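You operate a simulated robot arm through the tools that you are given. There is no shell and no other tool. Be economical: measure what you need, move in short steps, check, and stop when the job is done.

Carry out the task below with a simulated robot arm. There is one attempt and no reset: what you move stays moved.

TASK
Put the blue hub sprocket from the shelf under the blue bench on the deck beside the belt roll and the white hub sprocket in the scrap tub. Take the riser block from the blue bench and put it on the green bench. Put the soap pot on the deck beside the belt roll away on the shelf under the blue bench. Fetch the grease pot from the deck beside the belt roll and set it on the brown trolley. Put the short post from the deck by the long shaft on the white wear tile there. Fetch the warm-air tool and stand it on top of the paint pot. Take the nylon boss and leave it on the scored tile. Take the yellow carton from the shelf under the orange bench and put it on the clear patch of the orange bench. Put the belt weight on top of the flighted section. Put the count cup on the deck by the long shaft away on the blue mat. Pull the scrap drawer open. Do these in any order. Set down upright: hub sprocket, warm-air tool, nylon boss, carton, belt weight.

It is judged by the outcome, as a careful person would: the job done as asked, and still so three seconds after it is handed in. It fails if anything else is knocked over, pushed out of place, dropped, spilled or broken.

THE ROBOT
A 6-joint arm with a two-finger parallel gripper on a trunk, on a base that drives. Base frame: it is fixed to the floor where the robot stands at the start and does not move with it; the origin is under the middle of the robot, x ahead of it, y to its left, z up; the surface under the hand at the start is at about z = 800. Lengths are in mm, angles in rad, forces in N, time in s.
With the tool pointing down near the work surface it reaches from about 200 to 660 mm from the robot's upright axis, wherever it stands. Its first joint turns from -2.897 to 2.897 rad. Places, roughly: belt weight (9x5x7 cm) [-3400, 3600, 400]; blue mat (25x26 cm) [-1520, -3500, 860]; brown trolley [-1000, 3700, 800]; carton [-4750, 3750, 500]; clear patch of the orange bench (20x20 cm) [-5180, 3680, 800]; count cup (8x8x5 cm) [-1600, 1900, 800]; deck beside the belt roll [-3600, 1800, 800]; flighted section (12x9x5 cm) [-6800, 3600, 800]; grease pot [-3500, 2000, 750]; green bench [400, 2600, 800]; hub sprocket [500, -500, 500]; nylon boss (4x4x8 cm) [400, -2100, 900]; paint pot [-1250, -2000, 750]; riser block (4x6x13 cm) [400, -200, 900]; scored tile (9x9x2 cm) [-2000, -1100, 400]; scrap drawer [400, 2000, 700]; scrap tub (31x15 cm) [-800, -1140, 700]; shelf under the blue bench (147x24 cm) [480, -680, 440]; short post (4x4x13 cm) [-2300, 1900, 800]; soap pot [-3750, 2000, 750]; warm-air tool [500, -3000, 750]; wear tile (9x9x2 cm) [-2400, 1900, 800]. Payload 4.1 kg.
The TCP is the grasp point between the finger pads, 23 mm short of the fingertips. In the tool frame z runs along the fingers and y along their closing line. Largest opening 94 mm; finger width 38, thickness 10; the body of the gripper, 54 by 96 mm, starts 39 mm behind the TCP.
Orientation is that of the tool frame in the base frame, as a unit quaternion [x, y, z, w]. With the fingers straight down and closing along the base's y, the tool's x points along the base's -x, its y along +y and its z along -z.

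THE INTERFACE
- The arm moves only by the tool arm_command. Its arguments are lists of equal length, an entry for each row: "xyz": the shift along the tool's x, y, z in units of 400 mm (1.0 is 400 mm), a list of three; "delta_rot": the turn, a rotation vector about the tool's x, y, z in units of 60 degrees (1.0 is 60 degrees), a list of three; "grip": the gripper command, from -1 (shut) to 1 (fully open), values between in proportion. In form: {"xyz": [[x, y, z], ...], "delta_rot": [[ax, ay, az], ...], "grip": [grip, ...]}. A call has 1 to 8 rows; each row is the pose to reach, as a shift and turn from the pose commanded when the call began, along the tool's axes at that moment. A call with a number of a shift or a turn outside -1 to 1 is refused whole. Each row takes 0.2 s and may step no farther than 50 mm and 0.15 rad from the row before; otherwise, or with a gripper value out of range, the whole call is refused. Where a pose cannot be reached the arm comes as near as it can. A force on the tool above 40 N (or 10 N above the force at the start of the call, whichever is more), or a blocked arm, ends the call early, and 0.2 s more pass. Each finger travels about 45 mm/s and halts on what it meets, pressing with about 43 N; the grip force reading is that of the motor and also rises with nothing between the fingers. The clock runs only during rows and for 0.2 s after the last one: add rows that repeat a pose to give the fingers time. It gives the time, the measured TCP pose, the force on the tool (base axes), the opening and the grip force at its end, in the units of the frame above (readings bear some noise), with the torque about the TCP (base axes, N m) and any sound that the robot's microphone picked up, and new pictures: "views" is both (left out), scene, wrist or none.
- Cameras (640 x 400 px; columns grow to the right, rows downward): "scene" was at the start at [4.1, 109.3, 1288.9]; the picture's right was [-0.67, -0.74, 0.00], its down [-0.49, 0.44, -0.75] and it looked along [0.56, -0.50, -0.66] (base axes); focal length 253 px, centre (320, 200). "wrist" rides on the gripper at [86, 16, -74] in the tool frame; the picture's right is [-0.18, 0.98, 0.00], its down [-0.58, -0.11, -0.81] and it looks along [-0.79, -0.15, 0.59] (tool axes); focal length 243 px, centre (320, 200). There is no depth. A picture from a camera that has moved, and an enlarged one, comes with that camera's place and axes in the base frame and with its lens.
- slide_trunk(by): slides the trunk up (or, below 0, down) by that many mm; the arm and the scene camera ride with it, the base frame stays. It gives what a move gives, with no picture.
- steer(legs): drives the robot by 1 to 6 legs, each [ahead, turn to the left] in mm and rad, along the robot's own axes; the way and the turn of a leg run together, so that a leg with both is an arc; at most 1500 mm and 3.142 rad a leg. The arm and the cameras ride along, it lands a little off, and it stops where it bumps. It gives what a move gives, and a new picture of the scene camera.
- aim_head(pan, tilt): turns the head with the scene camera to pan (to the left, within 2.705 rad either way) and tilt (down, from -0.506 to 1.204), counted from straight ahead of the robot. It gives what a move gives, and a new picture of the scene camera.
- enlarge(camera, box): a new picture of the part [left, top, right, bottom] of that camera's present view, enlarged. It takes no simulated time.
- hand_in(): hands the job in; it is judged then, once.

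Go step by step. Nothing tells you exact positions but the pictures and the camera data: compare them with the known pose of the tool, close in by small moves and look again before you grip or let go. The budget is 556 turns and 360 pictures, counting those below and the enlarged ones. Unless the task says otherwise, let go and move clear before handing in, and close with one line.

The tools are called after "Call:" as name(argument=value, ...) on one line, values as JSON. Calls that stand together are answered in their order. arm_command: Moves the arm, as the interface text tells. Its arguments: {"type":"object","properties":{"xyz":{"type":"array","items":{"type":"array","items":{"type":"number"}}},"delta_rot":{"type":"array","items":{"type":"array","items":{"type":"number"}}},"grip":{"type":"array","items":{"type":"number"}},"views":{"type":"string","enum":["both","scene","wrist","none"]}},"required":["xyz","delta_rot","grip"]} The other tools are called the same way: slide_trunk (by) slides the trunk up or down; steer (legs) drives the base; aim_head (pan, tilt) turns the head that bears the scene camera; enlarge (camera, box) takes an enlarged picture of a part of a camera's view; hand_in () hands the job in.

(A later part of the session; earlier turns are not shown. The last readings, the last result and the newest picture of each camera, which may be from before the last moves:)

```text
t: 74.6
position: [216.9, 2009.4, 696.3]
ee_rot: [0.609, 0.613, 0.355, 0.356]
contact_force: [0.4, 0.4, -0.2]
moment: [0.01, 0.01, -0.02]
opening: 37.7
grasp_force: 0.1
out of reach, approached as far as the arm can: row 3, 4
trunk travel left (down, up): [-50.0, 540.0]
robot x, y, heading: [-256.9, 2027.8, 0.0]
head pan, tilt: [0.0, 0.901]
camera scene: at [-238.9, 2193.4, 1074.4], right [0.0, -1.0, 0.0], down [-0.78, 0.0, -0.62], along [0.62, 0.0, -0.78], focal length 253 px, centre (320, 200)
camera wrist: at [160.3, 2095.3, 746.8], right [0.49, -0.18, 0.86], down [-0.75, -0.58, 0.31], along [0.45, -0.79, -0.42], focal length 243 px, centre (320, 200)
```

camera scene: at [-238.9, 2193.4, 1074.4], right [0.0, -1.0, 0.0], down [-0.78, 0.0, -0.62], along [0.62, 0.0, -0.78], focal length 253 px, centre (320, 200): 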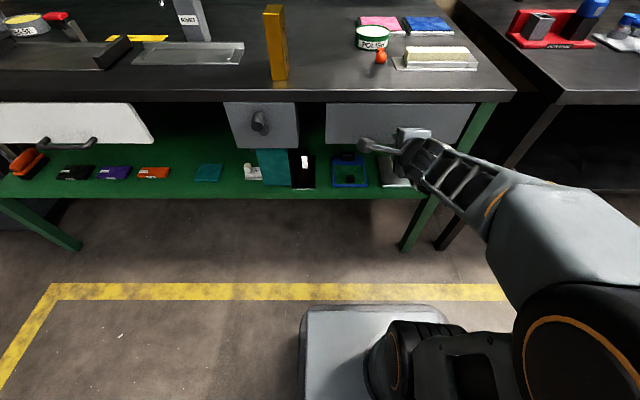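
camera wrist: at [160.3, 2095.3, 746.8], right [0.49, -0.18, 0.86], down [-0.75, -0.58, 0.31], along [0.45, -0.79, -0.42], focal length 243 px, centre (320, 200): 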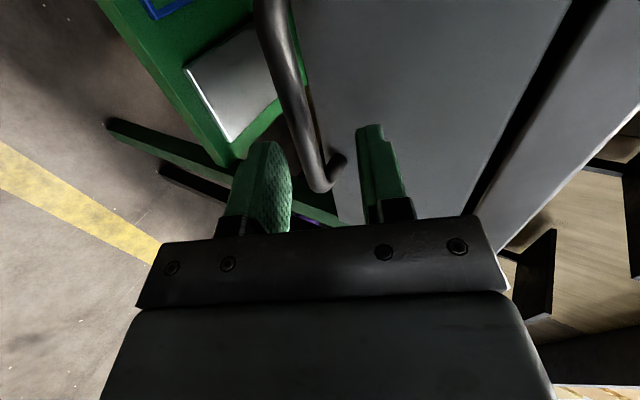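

Call:
slide_trunk(by=-20)

Call:
steer(legs=[[32, 0]])

Call:
enlarge(camera="wrist", box=[0, 0, 640, 400])

```text
t: 75.3
position: [217.8, 2008.9, 676.8]
ee_rot: [0.609, 0.613, 0.356, 0.355]
contact_force: [0.1, 0.3, -0.3]
moment: [0.0, -0.02, -0.02]
opening: 38.0
grasp_force: 0.2
trunk travel left (down, up): [-30.0, 560.0]
robot x, y, heading: [-254.6, 2024.7, 0.003]
head pan, tilt: [0.0, 0.901]
```

```text
t: 76.1
position: [248.0, 2009.8, 677.3]
ee_rot: [0.61, 0.612, 0.356, 0.356]
contact_force: [-11.6, -0.1, 2.5]
moment: [-0.01, -0.26, -0.12]
opening: 35.8
grasp_force: 0.0
trunk travel left (down, up): [-30.0, 560.0]
robot x, y, heading: [-221.0, 2028.3, 0.0]
head pan, tilt: [0.0, 0.901]
camera scene: at [-207.2, 2193.5, 1054.5], right [0.0, -1.0, 0.0], down [-0.78, 0.0, -0.62], along [0.62, 0.0, -0.78], focal length 253 px, centre (320, 200)
```

scene: 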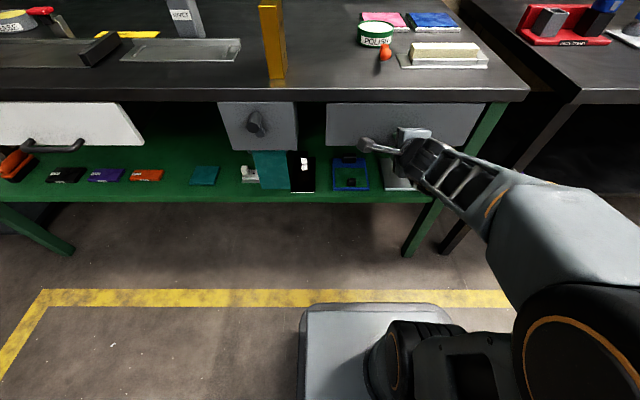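

```text
1.00 times, centred on (320, 200) of wrist (not enlarged: the box is as wide or as high as the picture)
camera zoom: at [192.3, 2095.5, 727.7], right [0.49, -0.18, 0.85], down [-0.75, -0.58, 0.3], along [0.44, -0.79, -0.42], focal length 243 px, centre (320, 200)
```

zoom: 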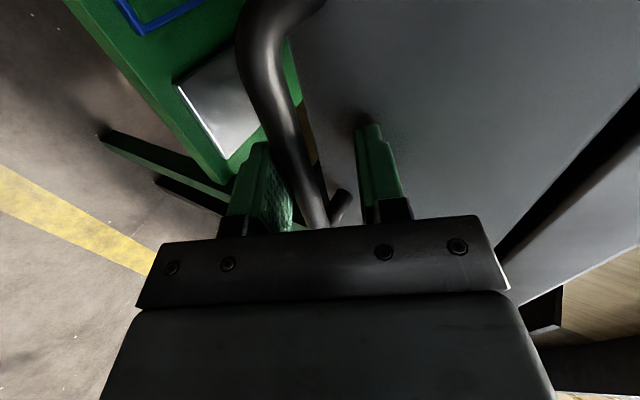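

The bar is between the fingers. I'll close on it.

Call:
arm_command(xyz=[[0, 0, 0], [0, 0, 0], [0, 0, 0], [0, 0, 0]], delta_rot=[[0, 0, 0], [0, 0, 0], [0, 0, 0], [0, 0, 0]], grip=[-1, -1, -1, -1], views="wrist")

```text
t: 76.7
position: [246.1, 2008.6, 667.7]
ee_rot: [0.615, 0.614, 0.351, 0.349]
contact_force: [-9.4, 1.3, -8.8]
moment: [0.37, 0.1, -0.6]
opening: 13.5
grasp_force: 37.8
trunk travel left (down, up): [-30.0, 560.0]
robot x, y, heading: [-228.5, 2024.9, 0.001]
head pan, tilt: [0.0, 0.901]
stopped in row 3: the force on the tool passed its limit at 44 N (the readings are from after the stop); the commanded pose is now the measured one
camera wrist: at [190.5, 2095.4, 720.6], right [0.5, -0.19, 0.84], down [-0.75, -0.58, 0.32], along [0.43, -0.79, -0.43], focal length 243 px, centre (320, 200)
```

wrist: 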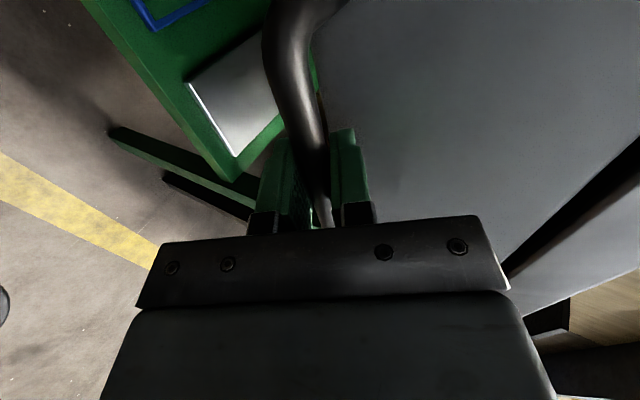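

Call:
steer(legs=[[-200, 0]])

```text
t: 78.3
position: [46.8, 2009.1, 668.7]
ee_rot: [0.614, 0.614, 0.351, 0.35]
contact_force: [1.1, 7.5, -25.3]
moment: [0.66, 0.07, -0.84]
opening: 13.8
grasp_force: 44.9
trunk travel left (down, up): [-30.0, 560.0]
robot x, y, heading: [-424.1, 2026.4, 0.003]
head pan, tilt: [0.0, 0.901]
camera scene: at [-406.4, 2193.2, 1054.3], right [0.0, -1.0, 0.0], down [-0.78, 0.0, -0.62], along [0.62, 0.0, -0.78], focal length 253 px, centre (320, 200)
```

scene: 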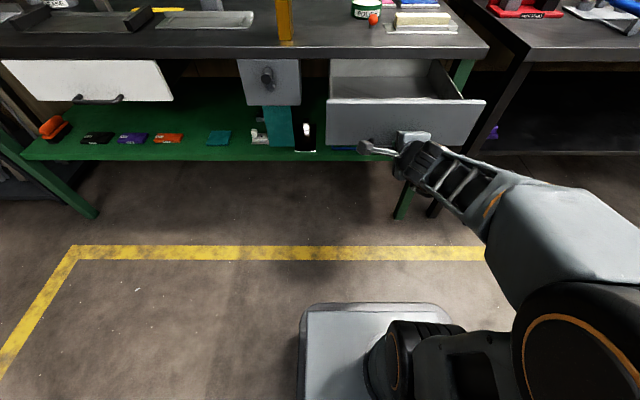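

Drawer is open 200 mm. I'll release and retreat along the tool axis.

Call:
arm_command(xyz=[[0, 0, 0], [0, 0, 0], [0, 0, 0], [0, 0, -0.06], [0, 0, -0.12], [0, 0, -0.2]], delta_rot=[[0, 0, 0], [0, 0, 0], [0, 0, 0], [0, 0, 0], [0, 0, 0], [0, 0, 0]], grip=[-0.15, -0.15, -0.15, -0.15, -0.15, -0.15], views="wrist")

```text
t: 79.7
position: [-12.4, 2008.5, 692.3]
ee_rot: [0.623, 0.624, 0.336, 0.329]
contact_force: [0.2, 1.3, -0.6]
moment: [0.01, 0.01, 0.0]
opening: 40.1
grasp_force: 0.1
out of reach, approached as far as the arm can: row 4
trunk travel left (down, up): [-30.0, 560.0]
robot x, y, heading: [-427.0, 2028.3, 0.004]
head pan, tilt: [0.0, 0.901]
camera wrist: at [-65.5, 2094.8, 747.5], right [0.55, -0.19, 0.82], down [-0.73, -0.59, 0.35], along [0.41, -0.79, -0.46], focal length 243 px, centre (320, 200)
```

wrist: 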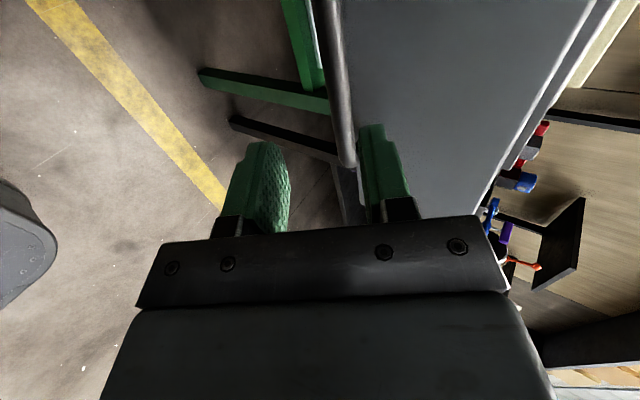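

Call:
steer(legs=[[-180, 0]])

Call:
slide_trunk(by=220)

Call:
arm_command(xyz=[[0, 0, 0], [0, 0, 0], [0, 0, 0], [0, 0, 0], [0, 0, 0], [0, 0, 0]], delta_rot=[[0.0608, 0.0608, -0.1135], [0.1216, 0.1216, -0.227], [0.1824, 0.1824, -0.3405], [0.2432, 0.2432, -0.454], [0.304, 0.304, -0.5675], [0.3648, 0.3648, -0.681]], grip=[1, 1, 1, 1, 1, 1], views="none")

Call:
arm_command(xyz=[[0, 0, 0], [0, 0, 0], [0, 0, 0], [0, 0, 0], [0, 0, 0], [0, 0, 0]], delta_rot=[[0.0608, 0.0608, -0.1135], [0.1216, 0.1216, -0.227], [0.1824, 0.1824, -0.3405], [0.2432, 0.2432, -0.454], [0.304, 0.304, -0.5675], [0.3648, 0.3648, -0.681]], grip=[1, 1, 1, 1, 1, 1], views="none")

```text
t: 81.2
position: [-192.4, 2008.3, 691.9]
ee_rot: [0.623, 0.623, 0.337, 0.331]
contact_force: [-0.9, 0.4, -1.2]
moment: [0.05, -0.01, 0.02]
opening: 40.0
grasp_force: 0.0
trunk travel left (down, up): [-30.0, 560.0]
robot x, y, heading: [-605.0, 2025.1, 0.008]
head pan, tilt: [0.0, 0.901]
camera scene: at [-581.4, 2191.0, 1054.5], right [0.0, -1.0, 0.0], down [-0.79, 0.0, -0.62], along [0.62, 0.0, -0.79], focal length 253 px, centre (320, 200)
```

scene: 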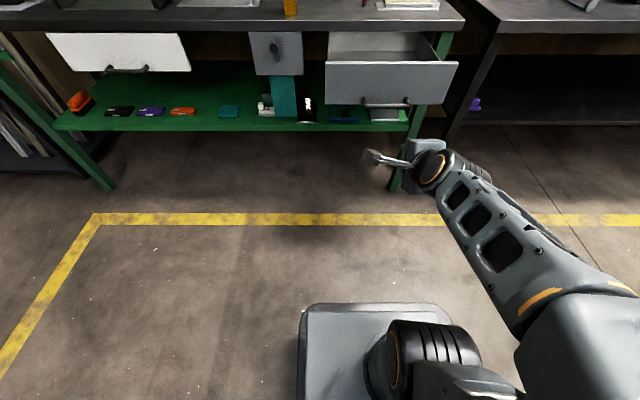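

```text
t: 83.6
position: [-196.7, 2008.3, 914.6]
ee_rot: [0.623, 0.622, 0.339, 0.332]
contact_force: [0.1, 0.3, 0.8]
moment: [0.02, -0.02, -0.04]
opening: 40.0
grasp_force: 0.1
trunk travel left (down, up): [-250.0, 340.0]
robot x, y, heading: [-604.5, 2027.2, 0.005]
head pan, tilt: [0.0, 0.901]
```

```text
t: 85.0
position: [-196.0, 2007.6, 914.9]
ee_rot: [0.344, 0.9, 0.189, 0.187]
contact_force: [-0.8, -0.4, 0.2]
moment: [-0.02, 0.0, -0.01]
opening: 94.0
grasp_force: 0.1
trunk travel left (down, up): [-250.0, 340.0]
robot x, y, heading: [-604.8, 2025.0, 0.005]
head pan, tilt: [0.0, 0.901]
```

```text
t: 86.4
position: [-197.6, 2006.2, 914.7]
ee_rot: [-0.001, 1.0, 0.005, 0.005]
contact_force: [0.3, -0.4, 0.3]
moment: [0.0, -0.06, 0.06]
opening: 94.0
grasp_force: 0.1
trunk travel left (down, up): [-250.0, 340.0]
robot x, y, heading: [-602.4, 2022.6, 0.004]
head pan, tilt: [0.0, 0.901]
```

The drawer job is done. Now I'll look behind at the conveyor deck.

Call:
aim_head(pan=2.6, tilt=0.5)

Call:
aim_head(pan=-2.6, tilt=0.5)

```text
t: 88.7
position: [-197.6, 2007.7, 914.4]
ee_rot: [0.0, 1.0, 0.006, 0.006]
contact_force: [-0.1, 0.0, 0.6]
moment: [-0.03, -0.03, 0.02]
opening: 94.0
grasp_force: 0.0
trunk travel left (down, up): [-250.0, 340.0]
robot x, y, heading: [-601.8, 2025.2, 0.01]
head pan, tilt: [2.601, 0.499]
camera scene: at [-741.9, 2238.4, 1308.3], right [0.51, 0.86, 0.0], down [0.41, -0.24, -0.88], along [-0.75, 0.45, -0.48], focal length 253 px, centre (320, 200)
```

scene: 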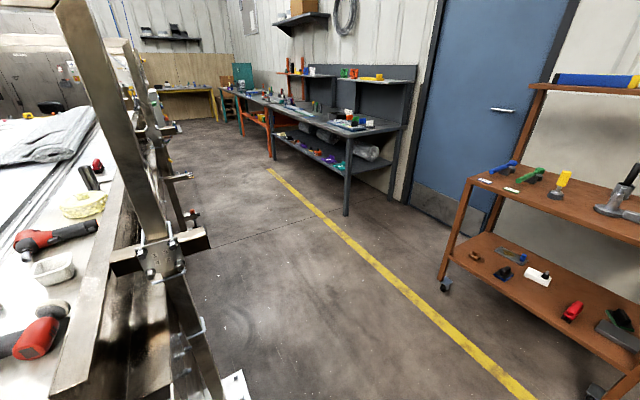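

```text
t: 92.8
position: [-197.9, 2008.1, 915.4]
ee_rot: [0.0, 1.0, 0.006, 0.005]
contact_force: [0.4, -1.1, -0.5]
moment: [0.04, 0.01, 0.01]
opening: 93.8
grasp_force: 0.0
trunk travel left (down, up): [-250.0, 340.0]
robot x, y, heading: [-604.9, 2029.4, 0.006]
head pan, tilt: [-2.601, 0.499]
camera scene: at [-741.5, 2144.6, 1308.3], right [-0.52, 0.85, 0.0], down [0.41, 0.25, -0.88], along [-0.75, -0.46, -0.48], focal length 253 px, centre (320, 200)
```

scene: 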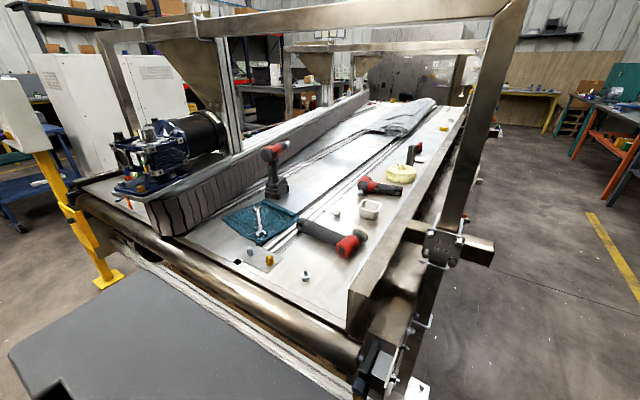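

The deck is reachable from its +y side. I'll drive round to the short post / wear tile area first.

Call:
steer(legs=[[0, 1.567], [700, 0], [0, 1.571], [1400, 0], [350, 0], [0, 1.571]])

Call:
aim_head(pan=0, tilt=0.6)

```text
t: 116.5
position: [-2374.8, 2352.7, 914.9]
ee_rot: [0.717, 0.697, 0.0, 0.008]
contact_force: [0.2, 0.5, 0.9]
moment: [0.01, 0.0, 0.0]
opening: 94.1
grasp_force: 0.1
trunk travel left (down, up): [-250.0, 340.0]
robot x, y, heading: [-2346.5, 2755.7, -1.597]
head pan, tilt: [-2.601, 0.499]
camera scene: at [-2220.9, 2892.6, 1308.3], right [0.87, 0.49, 0.0], down [0.24, -0.42, -0.88], along [-0.43, 0.76, -0.48], focal length 253 px, centre (320, 200)
```

scene: 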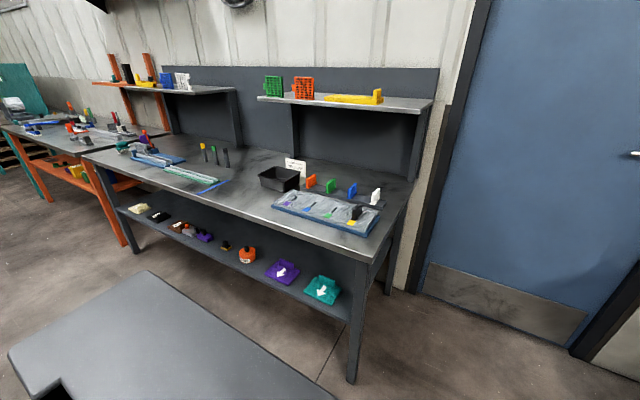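

```text
t: 118.8
position: [-2374.2, 2351.6, 915.7]
ee_rot: [0.717, 0.697, 0.0, 0.007]
contact_force: [0.6, 0.1, -0.5]
moment: [0.02, 0.0, -0.01]
opening: 94.0
grasp_force: 0.2
trunk travel left (down, up): [-250.0, 340.0]
robot x, y, heading: [-2349.6, 2761.4, -1.594]
head pan, tilt: [0.0, 0.6]
camera scene: at [-2177.9, 2725.2, 1299.2], right [-1.0, 0.02, 0.0], down [0.01, 0.56, -0.83], along [-0.02, -0.82, -0.56], focal length 253 px, centre (320, 200)
```

scene: 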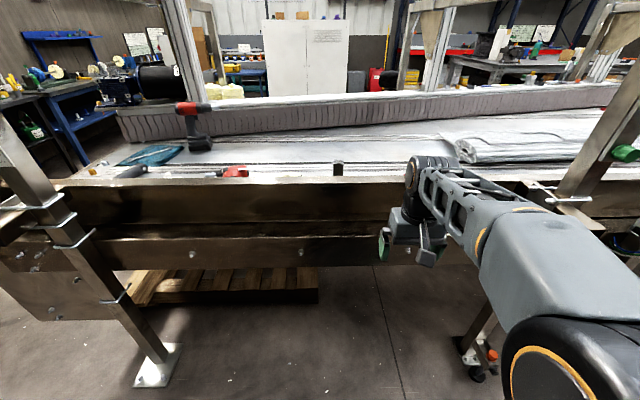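

I'll raise the trunk to see over the rail.

Call:
slide_trunk(by=330)

Call:
aim_head(pan=0.0, tilt=0.85)

```text
t: 122.1
position: [-2375.0, 2351.6, 1245.4]
ee_rot: [0.716, 0.698, -0.001, 0.008]
contact_force: [-0.8, 0.2, 0.4]
moment: [-0.02, 0.0, 0.01]
opening: 93.9
grasp_force: 0.0
trunk travel left (down, up): [-580.0, 10.0]
robot x, y, heading: [-2343.9, 2760.3, -1.596]
head pan, tilt: [0.0, 0.6]
```

```text
t: 122.8
position: [-2375.8, 2351.3, 1244.8]
ee_rot: [0.718, 0.696, 0.0, 0.008]
contact_force: [0.3, 1.0, 0.2]
moment: [0.01, 0.01, -0.03]
opening: 93.7
grasp_force: 0.1
trunk travel left (down, up): [-580.0, 10.0]
robot x, y, heading: [-2344.1, 2762.0, -1.59]
head pan, tilt: [0.0, 0.85]
camera scene: at [-2177.6, 2735.4, 1608.4], right [-1.0, 0.02, 0.0], down [0.02, 0.75, -0.66], along [-0.02, -0.66, -0.75], focal length 253 px, centre (320, 200)
```

scene: 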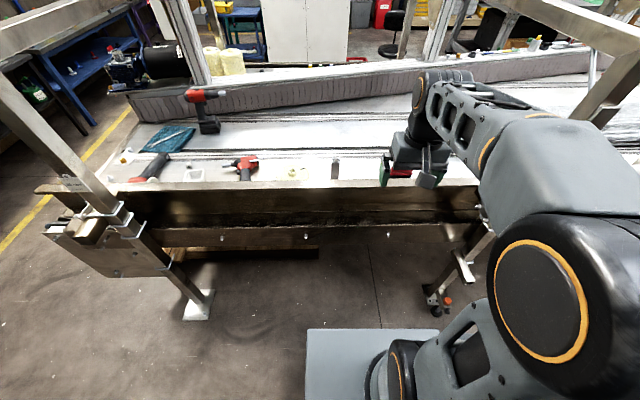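

Call:
enlarge(camera="scene", box=[130, 130, 450, 230])

Call:
enlarge(camera="wrist", box=[0, 0, 640, 400])

```text
2.00 times, centred on (290, 180) of scene
camera zoom: at [-2177.6, 2735.4, 1608.4], right [-1.0, 0.02, 0.0], down [0.02, 0.75, -0.66], along [-0.02, -0.66, -0.75], focal length 505 px, centre (380, 240)
```

zoom: 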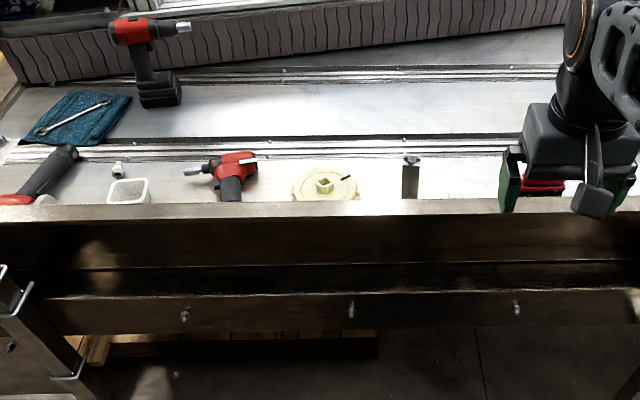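

```text
1.00 times, centred on (320, 200) of wrist (not enlarged: the box is as wide or as high as the picture)
camera zoom: at [-2357.2, 2438.7, 1318.4], right [0.98, -0.21, 0.01], down [-0.13, -0.57, 0.81], along [-0.17, -0.79, -0.58], focal length 243 px, centre (320, 200)
```

zoom: 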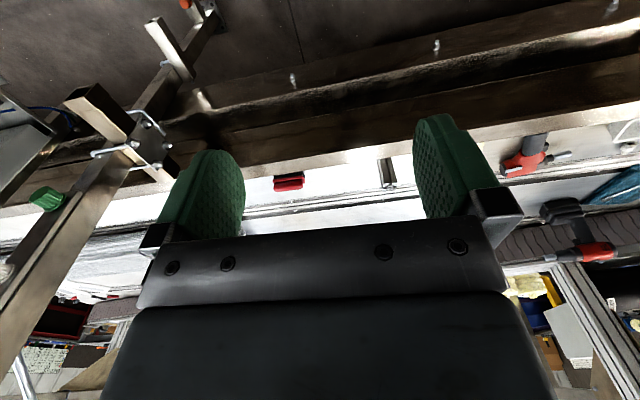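

Call:
steer(legs=[[0, 0.025], [280, 0]])

Call:
enlarge(camera="wrist", box=[0, 0, 640, 400])

```text
t: 125.1
position: [-2363.2, 2071.6, 1243.4]
ee_rot: [0.707, 0.707, 0.001, 0.008]
contact_force: [-0.2, -0.1, -0.3]
moment: [0.01, 0.02, -0.01]
opening: 94.2
grasp_force: 0.0
trunk travel left (down, up): [-580.0, 10.0]
robot x, y, heading: [-2345.8, 2481.9, -1.57]
head pan, tilt: [0.0, 0.85]
camera scene: at [-2176.2, 2461.8, 1608.3], right [-1.0, -0.01, 0.0], down [0.0, 0.75, -0.66], along [0.0, -0.66, -0.75], focal length 253 px, centre (320, 200)
```

scene: 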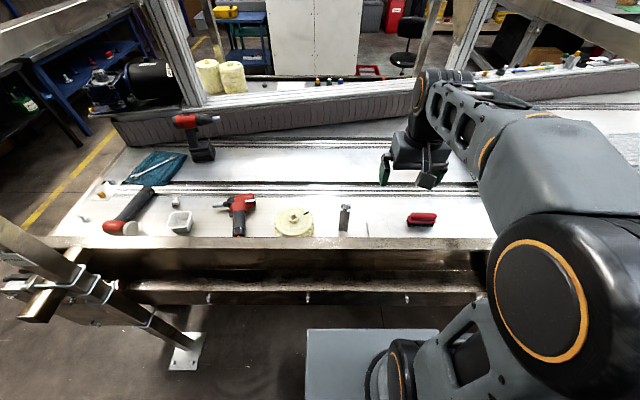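

```text
1.00 times, centred on (320, 200) of wrist (not enlarged: the box is as wide or as high as the picture)
camera zoom: at [-2347.3, 2160.3, 1318.2], right [0.98, -0.18, 0.01], down [-0.12, -0.57, 0.81], along [-0.14, -0.8, -0.59], focal length 243 px, centre (320, 200)
```

zoom: 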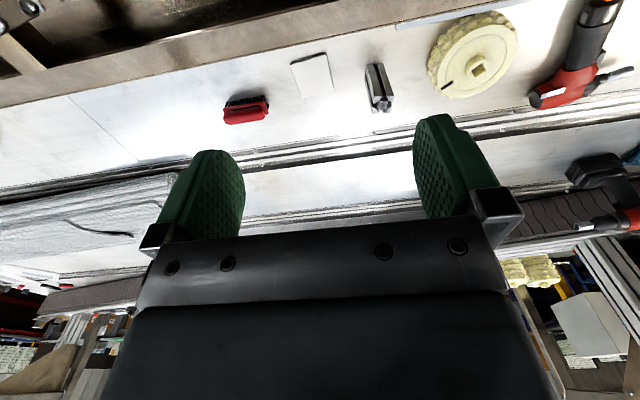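

Call:
enlarge(camera="wrist", box=[270, 30, 430, 130])

Call:
enlarge(camera="scene", box=[310, 180, 470, 280])

```text
4.00 times, centred on (350, 80) of wrist
camera zoom: at [-2347.3, 2160.3, 1318.2], right [0.98, -0.18, 0.01], down [-0.12, -0.57, 0.81], along [-0.14, -0.8, -0.59], focal length 970 px, centre (200, 680)
```

zoom: 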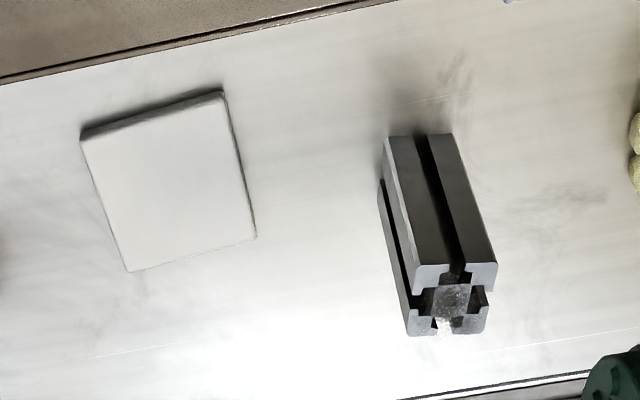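

```text
4.00 times, centred on (390, 230) of scene
camera zoom: at [-2176.2, 2461.8, 1608.3], right [-1.0, -0.01, 0.0], down [0.0, 0.75, -0.66], along [0.0, -0.66, -0.75], focal length 1011 px, centre (40, 80)
```

zoom: 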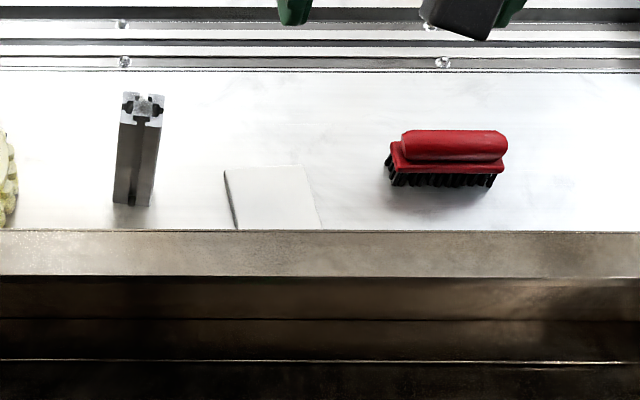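

Post (40×40 extrusion) top at about (-2271,1862,887), deck z≈757; white tile centre about (-2404,1889). I'll drive a bit closer and move over the post.

Call:
steer(legs=[[60, 0]])

Call:
arm_command(xyz=[[-0.1, 0.05, 0], [-0.19, 0.11, 0], [-0.28, 0.17, 0], [-0.375, 0.2325, 0]], delta_rot=[[0, 0, 0.06], [0, 0, 0.124], [0, 0, 0.124], [0, 0, 0.124]], grip=[1, 1, 1, 1], views="none")

Call:
slide_trunk(by=-240)

Call:
enlarge(camera="wrist", box=[0, 0, 640, 400])

```text
t: 126.1
position: [-2362.9, 2010.6, 1245.1]
ee_rot: [0.707, 0.707, 0.001, 0.007]
contact_force: [0.3, -0.8, -0.1]
moment: [0.04, 0.03, -0.01]
opening: 93.9
grasp_force: 0.1
trunk travel left (down, up): [-580.0, 10.0]
robot x, y, heading: [-2345.7, 2420.6, -1.563]
head pan, tilt: [0.0, 0.85]
camera scene: at [-2175.9, 2400.4, 1608.3], right [-1.0, -0.01, 0.0], down [0.0, 0.75, -0.66], along [0.0, -0.66, -0.75], focal length 253 px, centre (320, 200)
```

scene: 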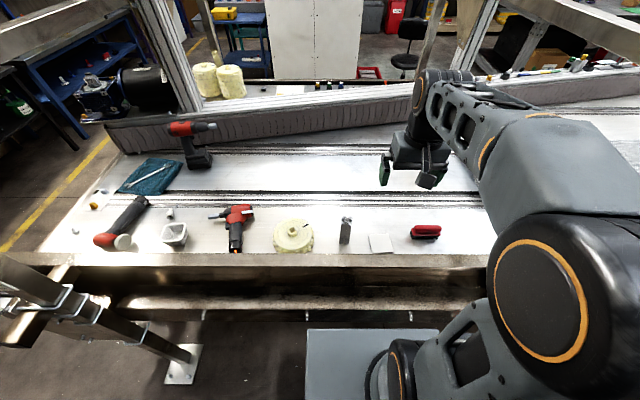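

```text
t: 127.1
position: [-2265.6, 1862.0, 1245.7]
ee_rot: [0.752, 0.659, -0.001, 0.007]
contact_force: [1.0, -0.4, 0.4]
moment: [0.02, 0.0, -0.03]
opening: 94.0
grasp_force: 0.1
trunk travel left (down, up): [-580.0, 10.0]
robot x, y, heading: [-2341.8, 2420.2, -1.566]
head pan, tilt: [0.0, 0.85]
```

```text
t: 129.6
position: [-2265.5, 1862.6, 1006.0]
ee_rot: [0.752, 0.66, 0.0, 0.007]
contact_force: [0.5, -0.5, -0.1]
moment: [0.0, 0.0, 0.01]
opening: 94.1
grasp_force: 0.0
trunk travel left (down, up): [-340.0, 250.0]
robot x, y, heading: [-2341.8, 2419.3, -1.564]
head pan, tilt: [0.0, 0.85]
```

```text
1.00 times, centred on (320, 200) of wrist (not enlarged: the box is as wide or as high as the picture)
camera zoom: at [-2240.1, 1947.4, 1080.3], right [0.95, -0.31, 0.01], down [-0.19, -0.55, 0.81], along [-0.24, -0.77, -0.59], focal length 243 px, centre (320, 200)
```

zoom: 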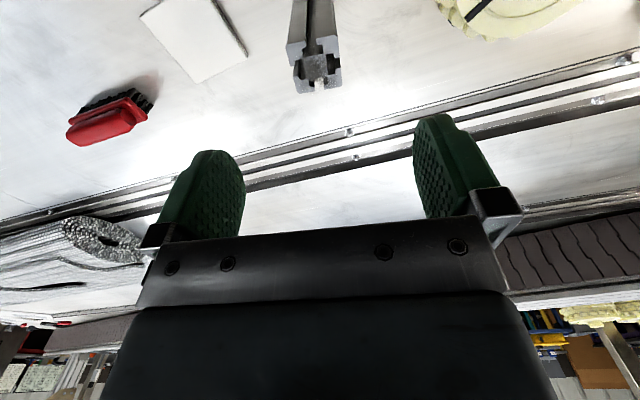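

Call:
arm_command(xyz=[[-0.012, -0.006, 0.12], [-0.012, -0.006, 0.24], [-0.012, -0.006, 0.34], [-0.012, -0.006, 0.37], [-0.012, -0.006, 0.37], [-0.012, -0.006, 0.37], [-0.012, -0.006, 0.37], [-0.012, -0.006, 0.37]], delta_rot=[[0, 0, 0], [0, 0, 0], [0, 0, 0], [0, 0, 0], [0, 0, 0], [0, 0, 0], [0, 0, 0], [0, 0, 0]], grip=[1, 1, 1, 1, -1, -1, -1, -1], views="wrist")

```text
t: 131.4
position: [-2269.2, 1857.0, 859.4]
ee_rot: [0.751, 0.66, 0.0, 0.007]
contact_force: [-0.6, 0.8, -0.2]
moment: [0.01, 0.04, 0.02]
opening: 39.9
grasp_force: 40.3
trunk travel left (down, up): [-340.0, 250.0]
robot x, y, heading: [-2346.8, 2419.5, -1.562]
head pan, tilt: [0.0, 0.85]
camera wrist: at [-2241.8, 1941.1, 932.8], right [0.95, -0.31, 0.01], down [-0.19, -0.55, 0.81], along [-0.24, -0.77, -0.59], focal length 243 px, centre (320, 200)
```

wrist: 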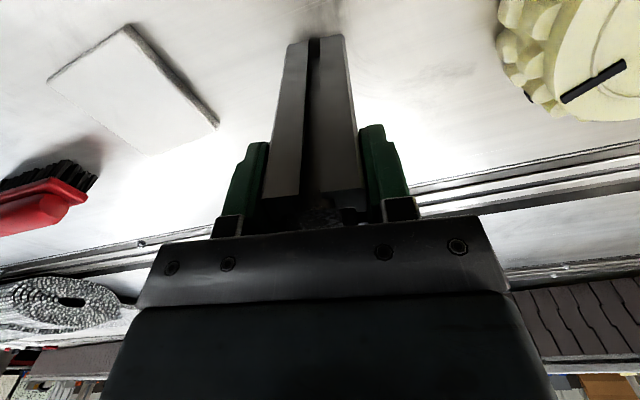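

Call:
arm_command(xyz=[[0, 0, -0.1], [0.0, -0.05, -0.16], [0.01, -0.15, -0.16], [0.02, -0.25, -0.16], [0.03, -0.334, -0.16]], delta_rot=[[0, 0, 0], [0, 0, 0], [0, 0, 0], [0, 0, 0], [0, 0, 0]], grip=[-1, -1, -1, -1, -1], views="both")

```text
t: 132.6
position: [-2400.8, 1886.5, 921.4]
ee_rot: [0.752, 0.659, 0.0, 0.007]
contact_force: [-0.8, 0.2, -1.2]
moment: [-0.03, 0.0, 0.0]
opening: 39.7
grasp_force: 43.3
trunk travel left (down, up): [-340.0, 250.0]
robot x, y, heading: [-2345.1, 2418.6, -1.569]
head pan, tilt: [0.0, 0.85]
camera scene: at [-2175.9, 2401.5, 1368.3], right [-1.0, -0.01, 0.0], down [0.0, 0.75, -0.66], along [0.0, -0.66, -0.75], focal length 253 px, centre (320, 200)
camera wrist: at [-2373.7, 1971.0, 994.9], right [0.95, -0.31, 0.01], down [-0.19, -0.55, 0.81], along [-0.24, -0.77, -0.59], focal length 243 px, centre (320, 200)
```

scene: 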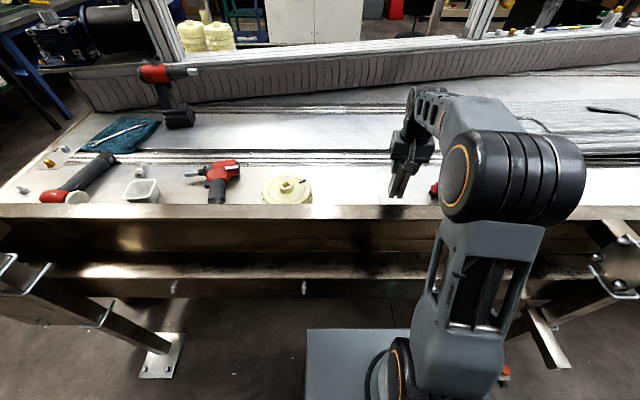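
wrist: 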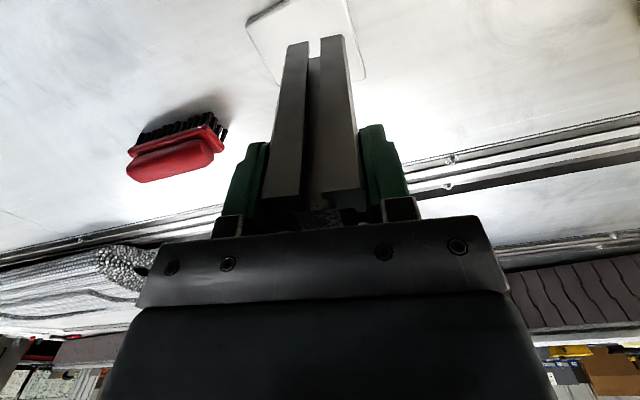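

Call:
arm_command(xyz=[[0, -0.012, 0.05], [0, -0.012, 0.085], [0, -0.012, 0.092], [0, -0.012, 0.099], [0, -0.012, 0.106]], delta_rot=[[0, 0, 0], [0, 0, 0], [0, 0, 0], [0, 0, 0], [0, 0, 0]], grip=[-1, -1, -1, -1, -1], views="wrist")

```text
t: 133.8
position: [-2404.4, 1887.3, 878.4]
ee_rot: [0.751, 0.66, 0.0, 0.007]
contact_force: [0.6, 0.2, -2.2]
moment: [0.01, 0.02, 0.02]
opening: 39.5
grasp_force: 43.0
trunk travel left (down, up): [-340.0, 250.0]
robot x, y, heading: [-2343.1, 2421.2, -1.566]
head pan, tilt: [0.0, 0.85]
camera wrist: at [-2377.6, 1971.0, 952.1], right [0.95, -0.31, 0.01], down [-0.19, -0.55, 0.81], along [-0.24, -0.77, -0.59], focal length 243 px, centre (320, 200)
```

wrist: 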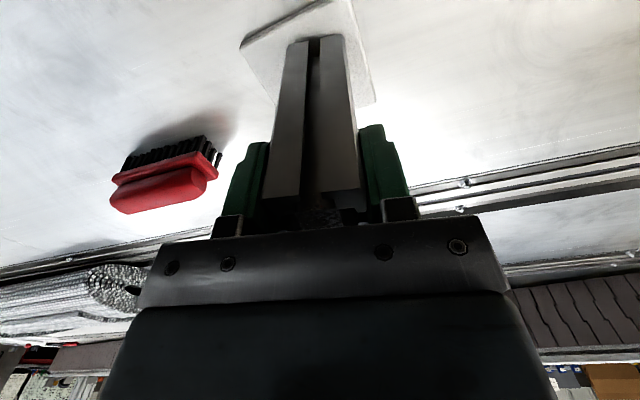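

Call:
arm_command(xyz=[[0, 0, 0.006], [0, 0, 0.012], [0, 0, 0.018], [0, 0, 0.024], [0, 0, 0.03]], delta_rot=[[0, 0, 0], [0, 0, 0], [0, 0, 0], [0, 0, 0], [0, 0, 0]], grip=[-1, -1, -1, -1, -1], views="none")

```text
t: 135.0
position: [-2404.5, 1887.5, 870.7]
ee_rot: [0.751, 0.66, -0.002, 0.009]
contact_force: [0.3, -0.9, 27.9]
moment: [0.23, 0.39, -0.01]
opening: 39.9
grasp_force: 43.3
trunk travel left (down, up): [-340.0, 250.0]
robot x, y, heading: [-2345.6, 2418.3, -1.568]
head pan, tilt: [0.0, 0.85]
```

Call:
arm_command(xyz=[[0, 0, -0.01], [0, 0, -0.01], [0, 0, -0.01], [0, 0, -0.01]], delta_rot=[[0, 0, 0], [0, 0, 0], [0, 0, 0], [0, 0, 0]], grip=[-1, 0.4, 0.4, 0.4], views="none")

Call:
arm_command(xyz=[[0, 0, -0.1], [0, 0, -0.2], [0, 0, -0.3], [0.05, 0.0, -0.4]], delta_rot=[[0, 0, 0], [0, 0, 0], [0, 0, 0], [0, 0, 0]], grip=[0.4, 0.4, 0.4, 0.4], views="wrist")

```text
t: 136.0
position: [-2403.6, 1886.7, 869.2]
ee_rot: [0.751, 0.66, 0.001, 0.007]
contact_force: [-0.8, -0.8, 0.9]
moment: [-0.01, 0.01, -0.01]
opening: 65.8
grasp_force: 0.0
trunk travel left (down, up): [-340.0, 250.0]
robot x, y, heading: [-2343.9, 2418.4, -1.57]
head pan, tilt: [0.0, 0.85]
```

```text
t: 137.0
position: [-2403.9, 1908.8, 1028.9]
ee_rot: [0.751, 0.66, -0.001, 0.006]
contact_force: [-0.4, 1.1, -0.2]
moment: [0.01, 0.0, 0.01]
opening: 65.8
grasp_force: 0.0
trunk travel left (down, up): [-340.0, 250.0]
robot x, y, heading: [-2343.2, 2422.1, -1.561]
head pan, tilt: [0.0, 0.85]
camera wrist: at [-2377.1, 1993.7, 1102.9], right [0.95, -0.31, 0.01], down [-0.19, -0.55, 0.81], along [-0.24, -0.77, -0.59], focal length 243 px, centre (320, 200)
```

wrist: 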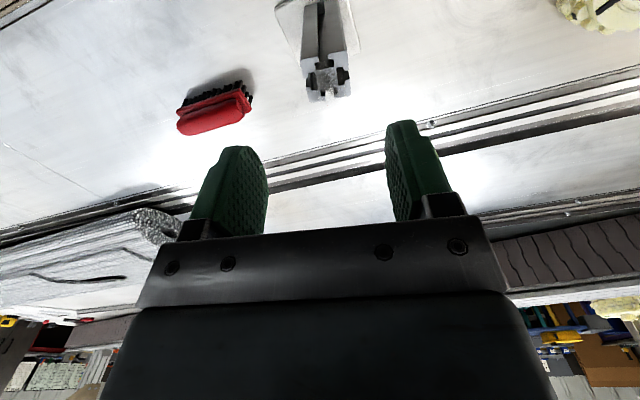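

The short post stands on the tile. Next the belt weight on the lower shelf around (-3400,3600).

Call:
arm_command(xyz=[[0.0, 0.0, -0.08], [0.1, 0, -0.1], [0.2, 0, -0.1]], delta_rot=[[0, 0, -0.06], [0, 0, -0.124], [0, 0, -0.124]], grip=[1, 1, 1], views="none")

Call:
steer(legs=[[-400, 0], [0, -1.571], [1055, 0], [0, -1.571]])

Call:
aim_head(pan=0, tilt=0.75)

```text
t: 137.8
position: [-2393.3, 1991.3, 1069.5]
ee_rot: [0.707, 0.707, 0.0, 0.008]
contact_force: [0.1, 0.2, -1.7]
moment: [-0.02, 0.01, 0.0]
opening: 94.1
grasp_force: 0.0
trunk travel left (down, up): [-340.0, 250.0]
robot x, y, heading: [-2342.8, 2421.0, -1.569]
head pan, tilt: [0.0, 0.85]
```

```text
t: 152.9
position: [-3339.8, 3267.1, 1069.1]
ee_rot: [-0.705, 0.709, 0.007, 0.001]
contact_force: [0.2, -0.8, -0.4]
moment: [0.0, 0.01, 0.01]
opening: 93.8
grasp_force: 0.0
trunk travel left (down, up): [-340.0, 250.0]
robot x, y, heading: [-3389.7, 2836.0, 1.575]
head pan, tilt: [0.0, 0.85]
camera scene: at [-3556.7, 2854.5, 1368.3], right [1.0, 0.0, 0.0], down [0.0, -0.75, -0.66], along [0.0, 0.66, -0.75], focal length 253 px, centre (320, 200)
```

scene: 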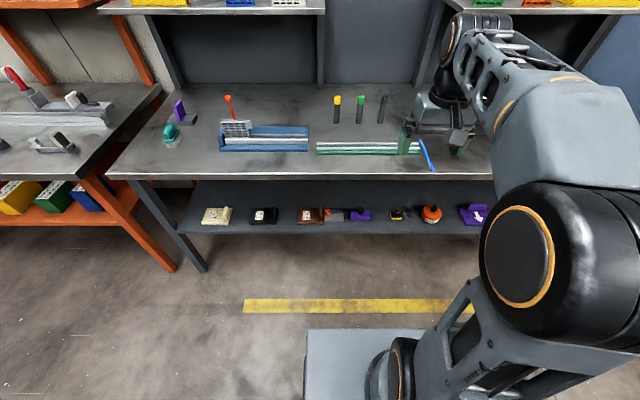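

```text
t: 153.6
position: [-3339.9, 3267.1, 1068.5]
ee_rot: [-0.705, 0.71, 0.007, -0.001]
contact_force: [0.3, -0.3, -0.5]
moment: [-0.01, 0.0, -0.02]
opening: 94.0
grasp_force: 0.0
trunk travel left (down, up): [-340.0, 250.0]
robot x, y, heading: [-3394.1, 2837.3, 1.568]
head pan, tilt: [0.0, 0.75]
camera scene: at [-3556.7, 2859.2, 1376.3], right [1.0, 0.0, 0.0], down [0.0, -0.68, -0.73], along [0.0, 0.73, -0.68], focal length 253 px, centre (320, 200)
```

scene: 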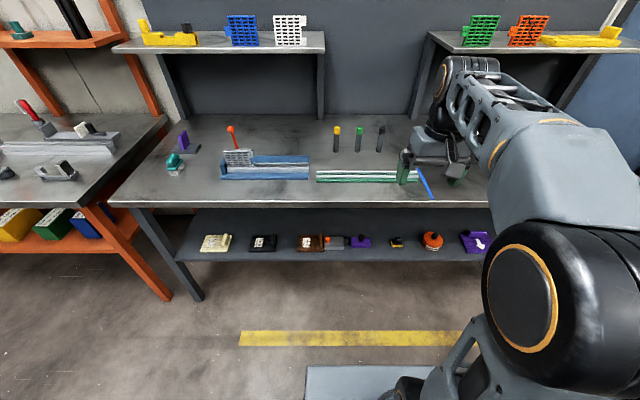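

Call:
enlarge(camera="scene", box=[180, 210, 340, 270])

Call:
enlarge(camera="scene", box=[320, 210, 500, 270])

```text
4.00 times, centred on (260, 240) of scene
camera zoom: at [-3556.7, 2859.2, 1376.3], right [1.0, 0.0, 0.0], down [0.0, -0.68, -0.73], along [0.0, 0.73, -0.68], focal length 1011 px, centre (560, 40)
```

zoom: 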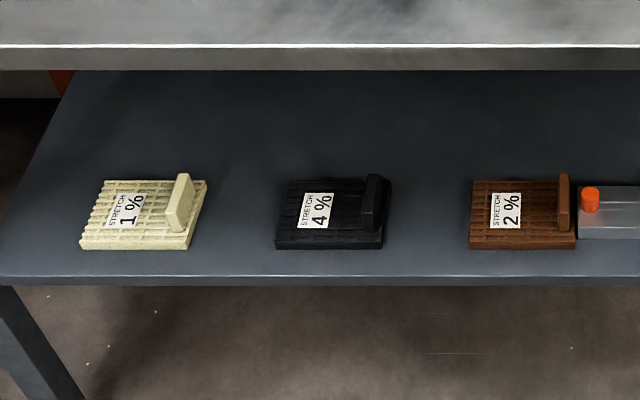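

```text
3.56 times, centred on (410, 240) of scene
camera zoom: at [-3556.7, 2859.2, 1376.3], right [1.0, 0.0, 0.0], down [0.0, -0.68, -0.73], along [0.0, 0.73, -0.68], focal length 898 px, centre (0, 58)
```

zoom: 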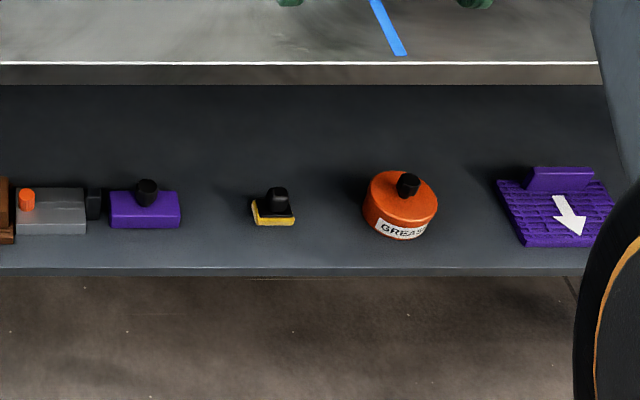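

The purple block with the black knob at about (-3366,3591) on the lower shelf must be the belt weight. I'll lower the trunk and tilt the hand 45° in front of the bench.

Call:
slide_trunk(by=-330)

Call:
arm_command(xyz=[[-0.03, -0.01, 0], [-0.06, -0.02, 0], [-0.09, -0.03, 0], [-0.12, -0.04, 0], [-0.15, -0.05, 0], [-0.15, -0.05, 0]], delta_rot=[[0, -0.125, 0], [0, -0.25, 0], [0, -0.375, 0], [0, -0.5, 0], [0, -0.625, 0], [0, -0.75, 0]], grip=[0.2, 0.2, 0.2, 0.2, 0.2, 0.2], views="both")

```text
t: 156.9
position: [-3339.8, 3266.5, 738.7]
ee_rot: [-0.705, 0.709, 0.008, 0.0]
contact_force: [0.4, -0.2, 0.1]
moment: [0.03, -0.03, -0.04]
opening: 94.1
grasp_force: 0.1
trunk travel left (down, up): [-10.0, 580.0]
robot x, y, heading: [-3392.9, 2838.1, 1.569]
head pan, tilt: [0.0, 0.75]
```

```text
t: 158.3
position: [-3320.1, 3328.3, 739.3]
ee_rot: [-0.649, 0.655, 0.278, 0.271]
contact_force: [0.4, 0.5, -0.7]
moment: [0.02, 0.03, 0.02]
opening: 56.4
grasp_force: 0.0
trunk travel left (down, up): [-10.0, 580.0]
robot x, y, heading: [-3394.3, 2835.4, 1.571]
head pan, tilt: [0.0, 0.75]
camera scene: at [-3556.7, 2859.2, 1046.4], right [1.0, 0.0, 0.0], down [0.0, -0.68, -0.73], along [0.0, 0.73, -0.68], focal length 253 px, centre (320, 200)
camera wrist: at [-3336.2, 3213.6, 729.6], right [-0.98, 0.13, 0.14], down [0.12, -0.17, 0.98], along [0.16, 0.98, 0.15], focal length 243 px, centre (320, 200)
```

scene: 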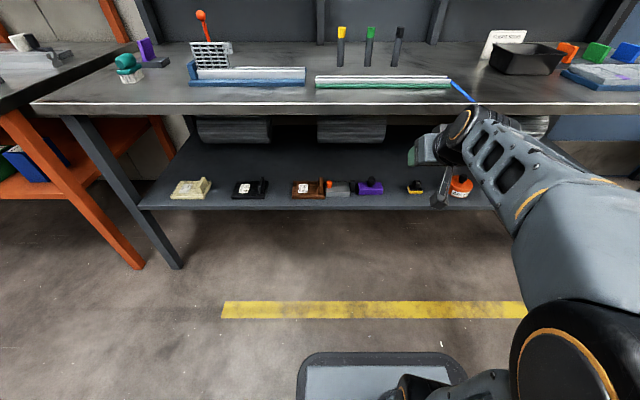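
wrist: 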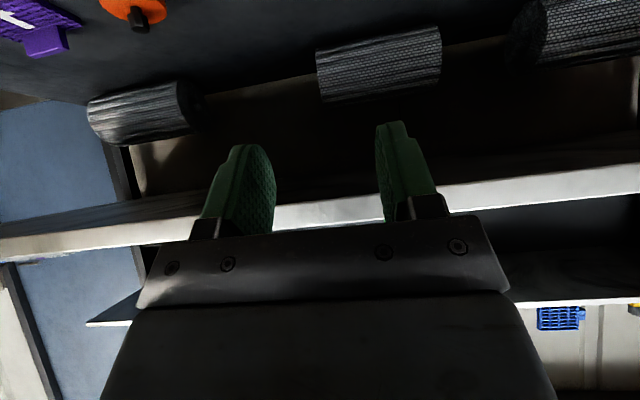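

Call:
arm_command(xyz=[[0.08, 0.03, 0.08], [0.16, 0.06, 0.16], [0.24, 0.09, 0.24], [0.32, 0.115, 0.32], [0.353, 0.115, 0.353]], delta_rot=[[0, 0, 0], [0, 0, 0], [0, 0, 0], [0, 0, 0], [0, 0, 0]], grip=[0.2, 0.2, 0.2, 0.2, 0.2], views="both")

```text
t: 159.5
position: [-3368.2, 3331.7, 551.9]
ee_rot: [-0.651, 0.653, 0.278, 0.269]
contact_force: [-0.3, -0.3, -0.1]
moment: [0.02, -0.01, -0.03]
opening: 56.4
grasp_force: 0.2
out of reach, approached as far as the arm can: row 4, 5
trunk travel left (down, up): [-10.0, 580.0]
robot x, y, heading: [-3388.3, 2840.0, 1.57]
head pan, tilt: [0.0, 0.75]
camera scene: at [-3556.7, 2859.1, 1046.4], right [1.0, 0.0, 0.0], down [0.0, -0.68, -0.73], along [0.0, 0.73, -0.68], focal length 253 px, centre (320, 200)
camera wrist: at [-3383.9, 3217.3, 542.6], right [-0.98, 0.13, 0.14], down [0.12, -0.17, 0.98], along [0.15, 0.98, 0.15], focal length 243 px, centre (320, 200)
```

scene: 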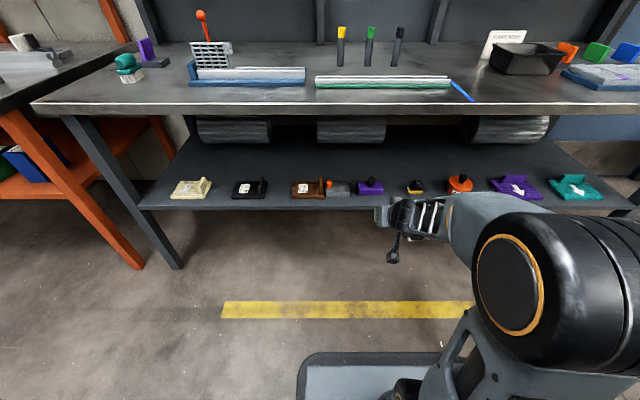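
wrist: 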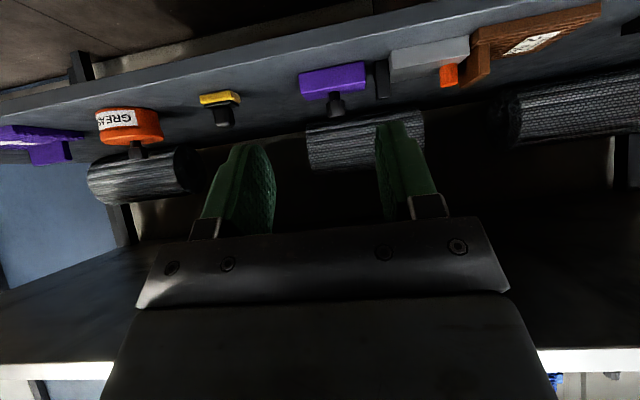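

Call:
arm_command(xyz=[[-0.046, 0, 0.095], [-0.092, 0, 0.191]], delta_rot=[[0, 0, 0], [0, 0, 0]], grip=[0.2, 0.2], views="none")

Call:
steer(legs=[[120, 0]])

Call:
enlarge(camera="wrist", box=[0, 0, 640, 400])

```text
t: 160.1
position: [-3368.9, 3412.1, 526.5]
ee_rot: [-0.65, 0.654, 0.277, 0.271]
contact_force: [0.2, -0.5, 0.6]
moment: [0.01, 0.0, -0.01]
opening: 56.4
grasp_force: 0.0
trunk travel left (down, up): [-10.0, 580.0]
robot x, y, heading: [-3390.8, 2837.0, 1.573]
head pan, tilt: [0.0, 0.75]
```

```text
t: 161.3
position: [-3369.5, 3530.8, 527.0]
ee_rot: [-0.649, 0.655, 0.277, 0.272]
contact_force: [0.2, 0.4, -0.3]
moment: [0.01, 0.01, 0.03]
opening: 56.2
grasp_force: 0.0
trunk travel left (down, up): [-10.0, 580.0]
robot x, y, heading: [-3393.5, 2956.7, 1.572]
head pan, tilt: [0.0, 0.75]
camera scene: at [-3556.7, 2978.8, 1046.3], right [1.0, 0.0, 0.0], down [0.0, -0.68, -0.73], along [0.0, 0.73, -0.68], focal length 253 px, centre (320, 200)
```

scene: 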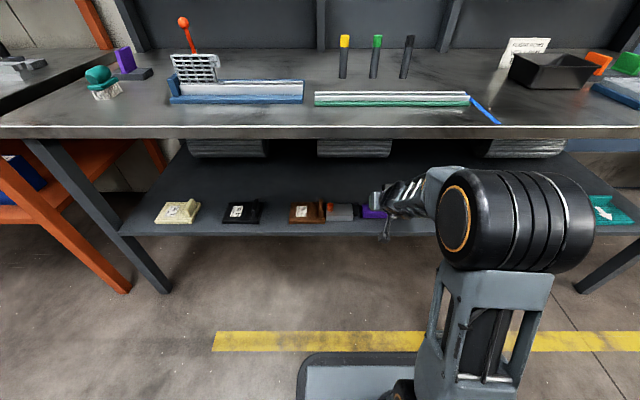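

```text
1.00 times, centred on (320, 200) of wrist (not enlarged: the box is as wide or as high as the picture)
camera zoom: at [-3385.1, 3417.4, 516.5], right [-0.98, 0.13, 0.14], down [0.12, -0.17, 0.98], along [0.15, 0.98, 0.15], focal length 243 px, centre (320, 200)
```

zoom: 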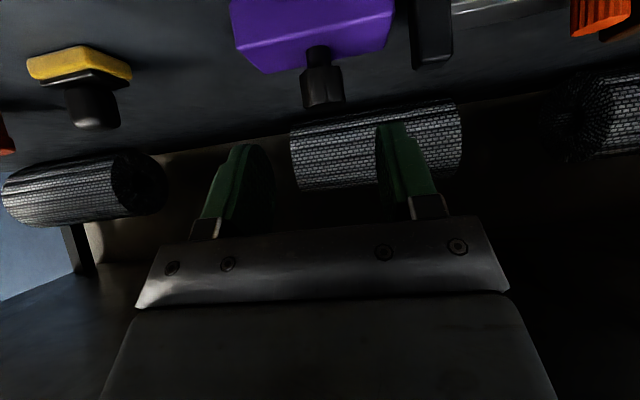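

Call:
arm_command(xyz=[[0, 0.004, 0.08], [-0.003, 0.004, 0.13], [-0.005, 0.004, 0.1715]], delta_rot=[[0, 0, 0], [0, 0, 0], [0, 0, 0]], grip=[0.2, 0.2, 0.2], views="wrist")

```text
t: 162.1
position: [-3370.7, 3581.7, 479.6]
ee_rot: [-0.649, 0.655, 0.276, 0.271]
contact_force: [0.2, -0.4, 0.1]
moment: [-0.02, -0.02, 0.0]
opening: 56.1
grasp_force: 0.1
trunk travel left (down, up): [-10.0, 580.0]
robot x, y, heading: [-3396.7, 2960.5, 1.57]
head pan, tilt: [0.0, 0.75]
camera wrist: at [-3387.4, 3467.8, 470.7], right [-0.98, 0.13, 0.14], down [0.12, -0.17, 0.98], along [0.15, 0.98, 0.15], focal length 243 px, centre (320, 200)
```

wrist: 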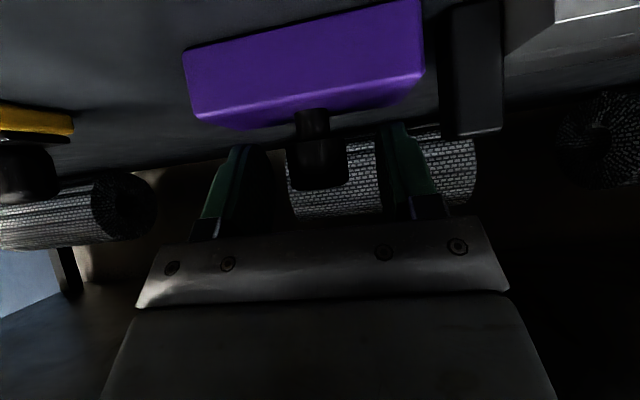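

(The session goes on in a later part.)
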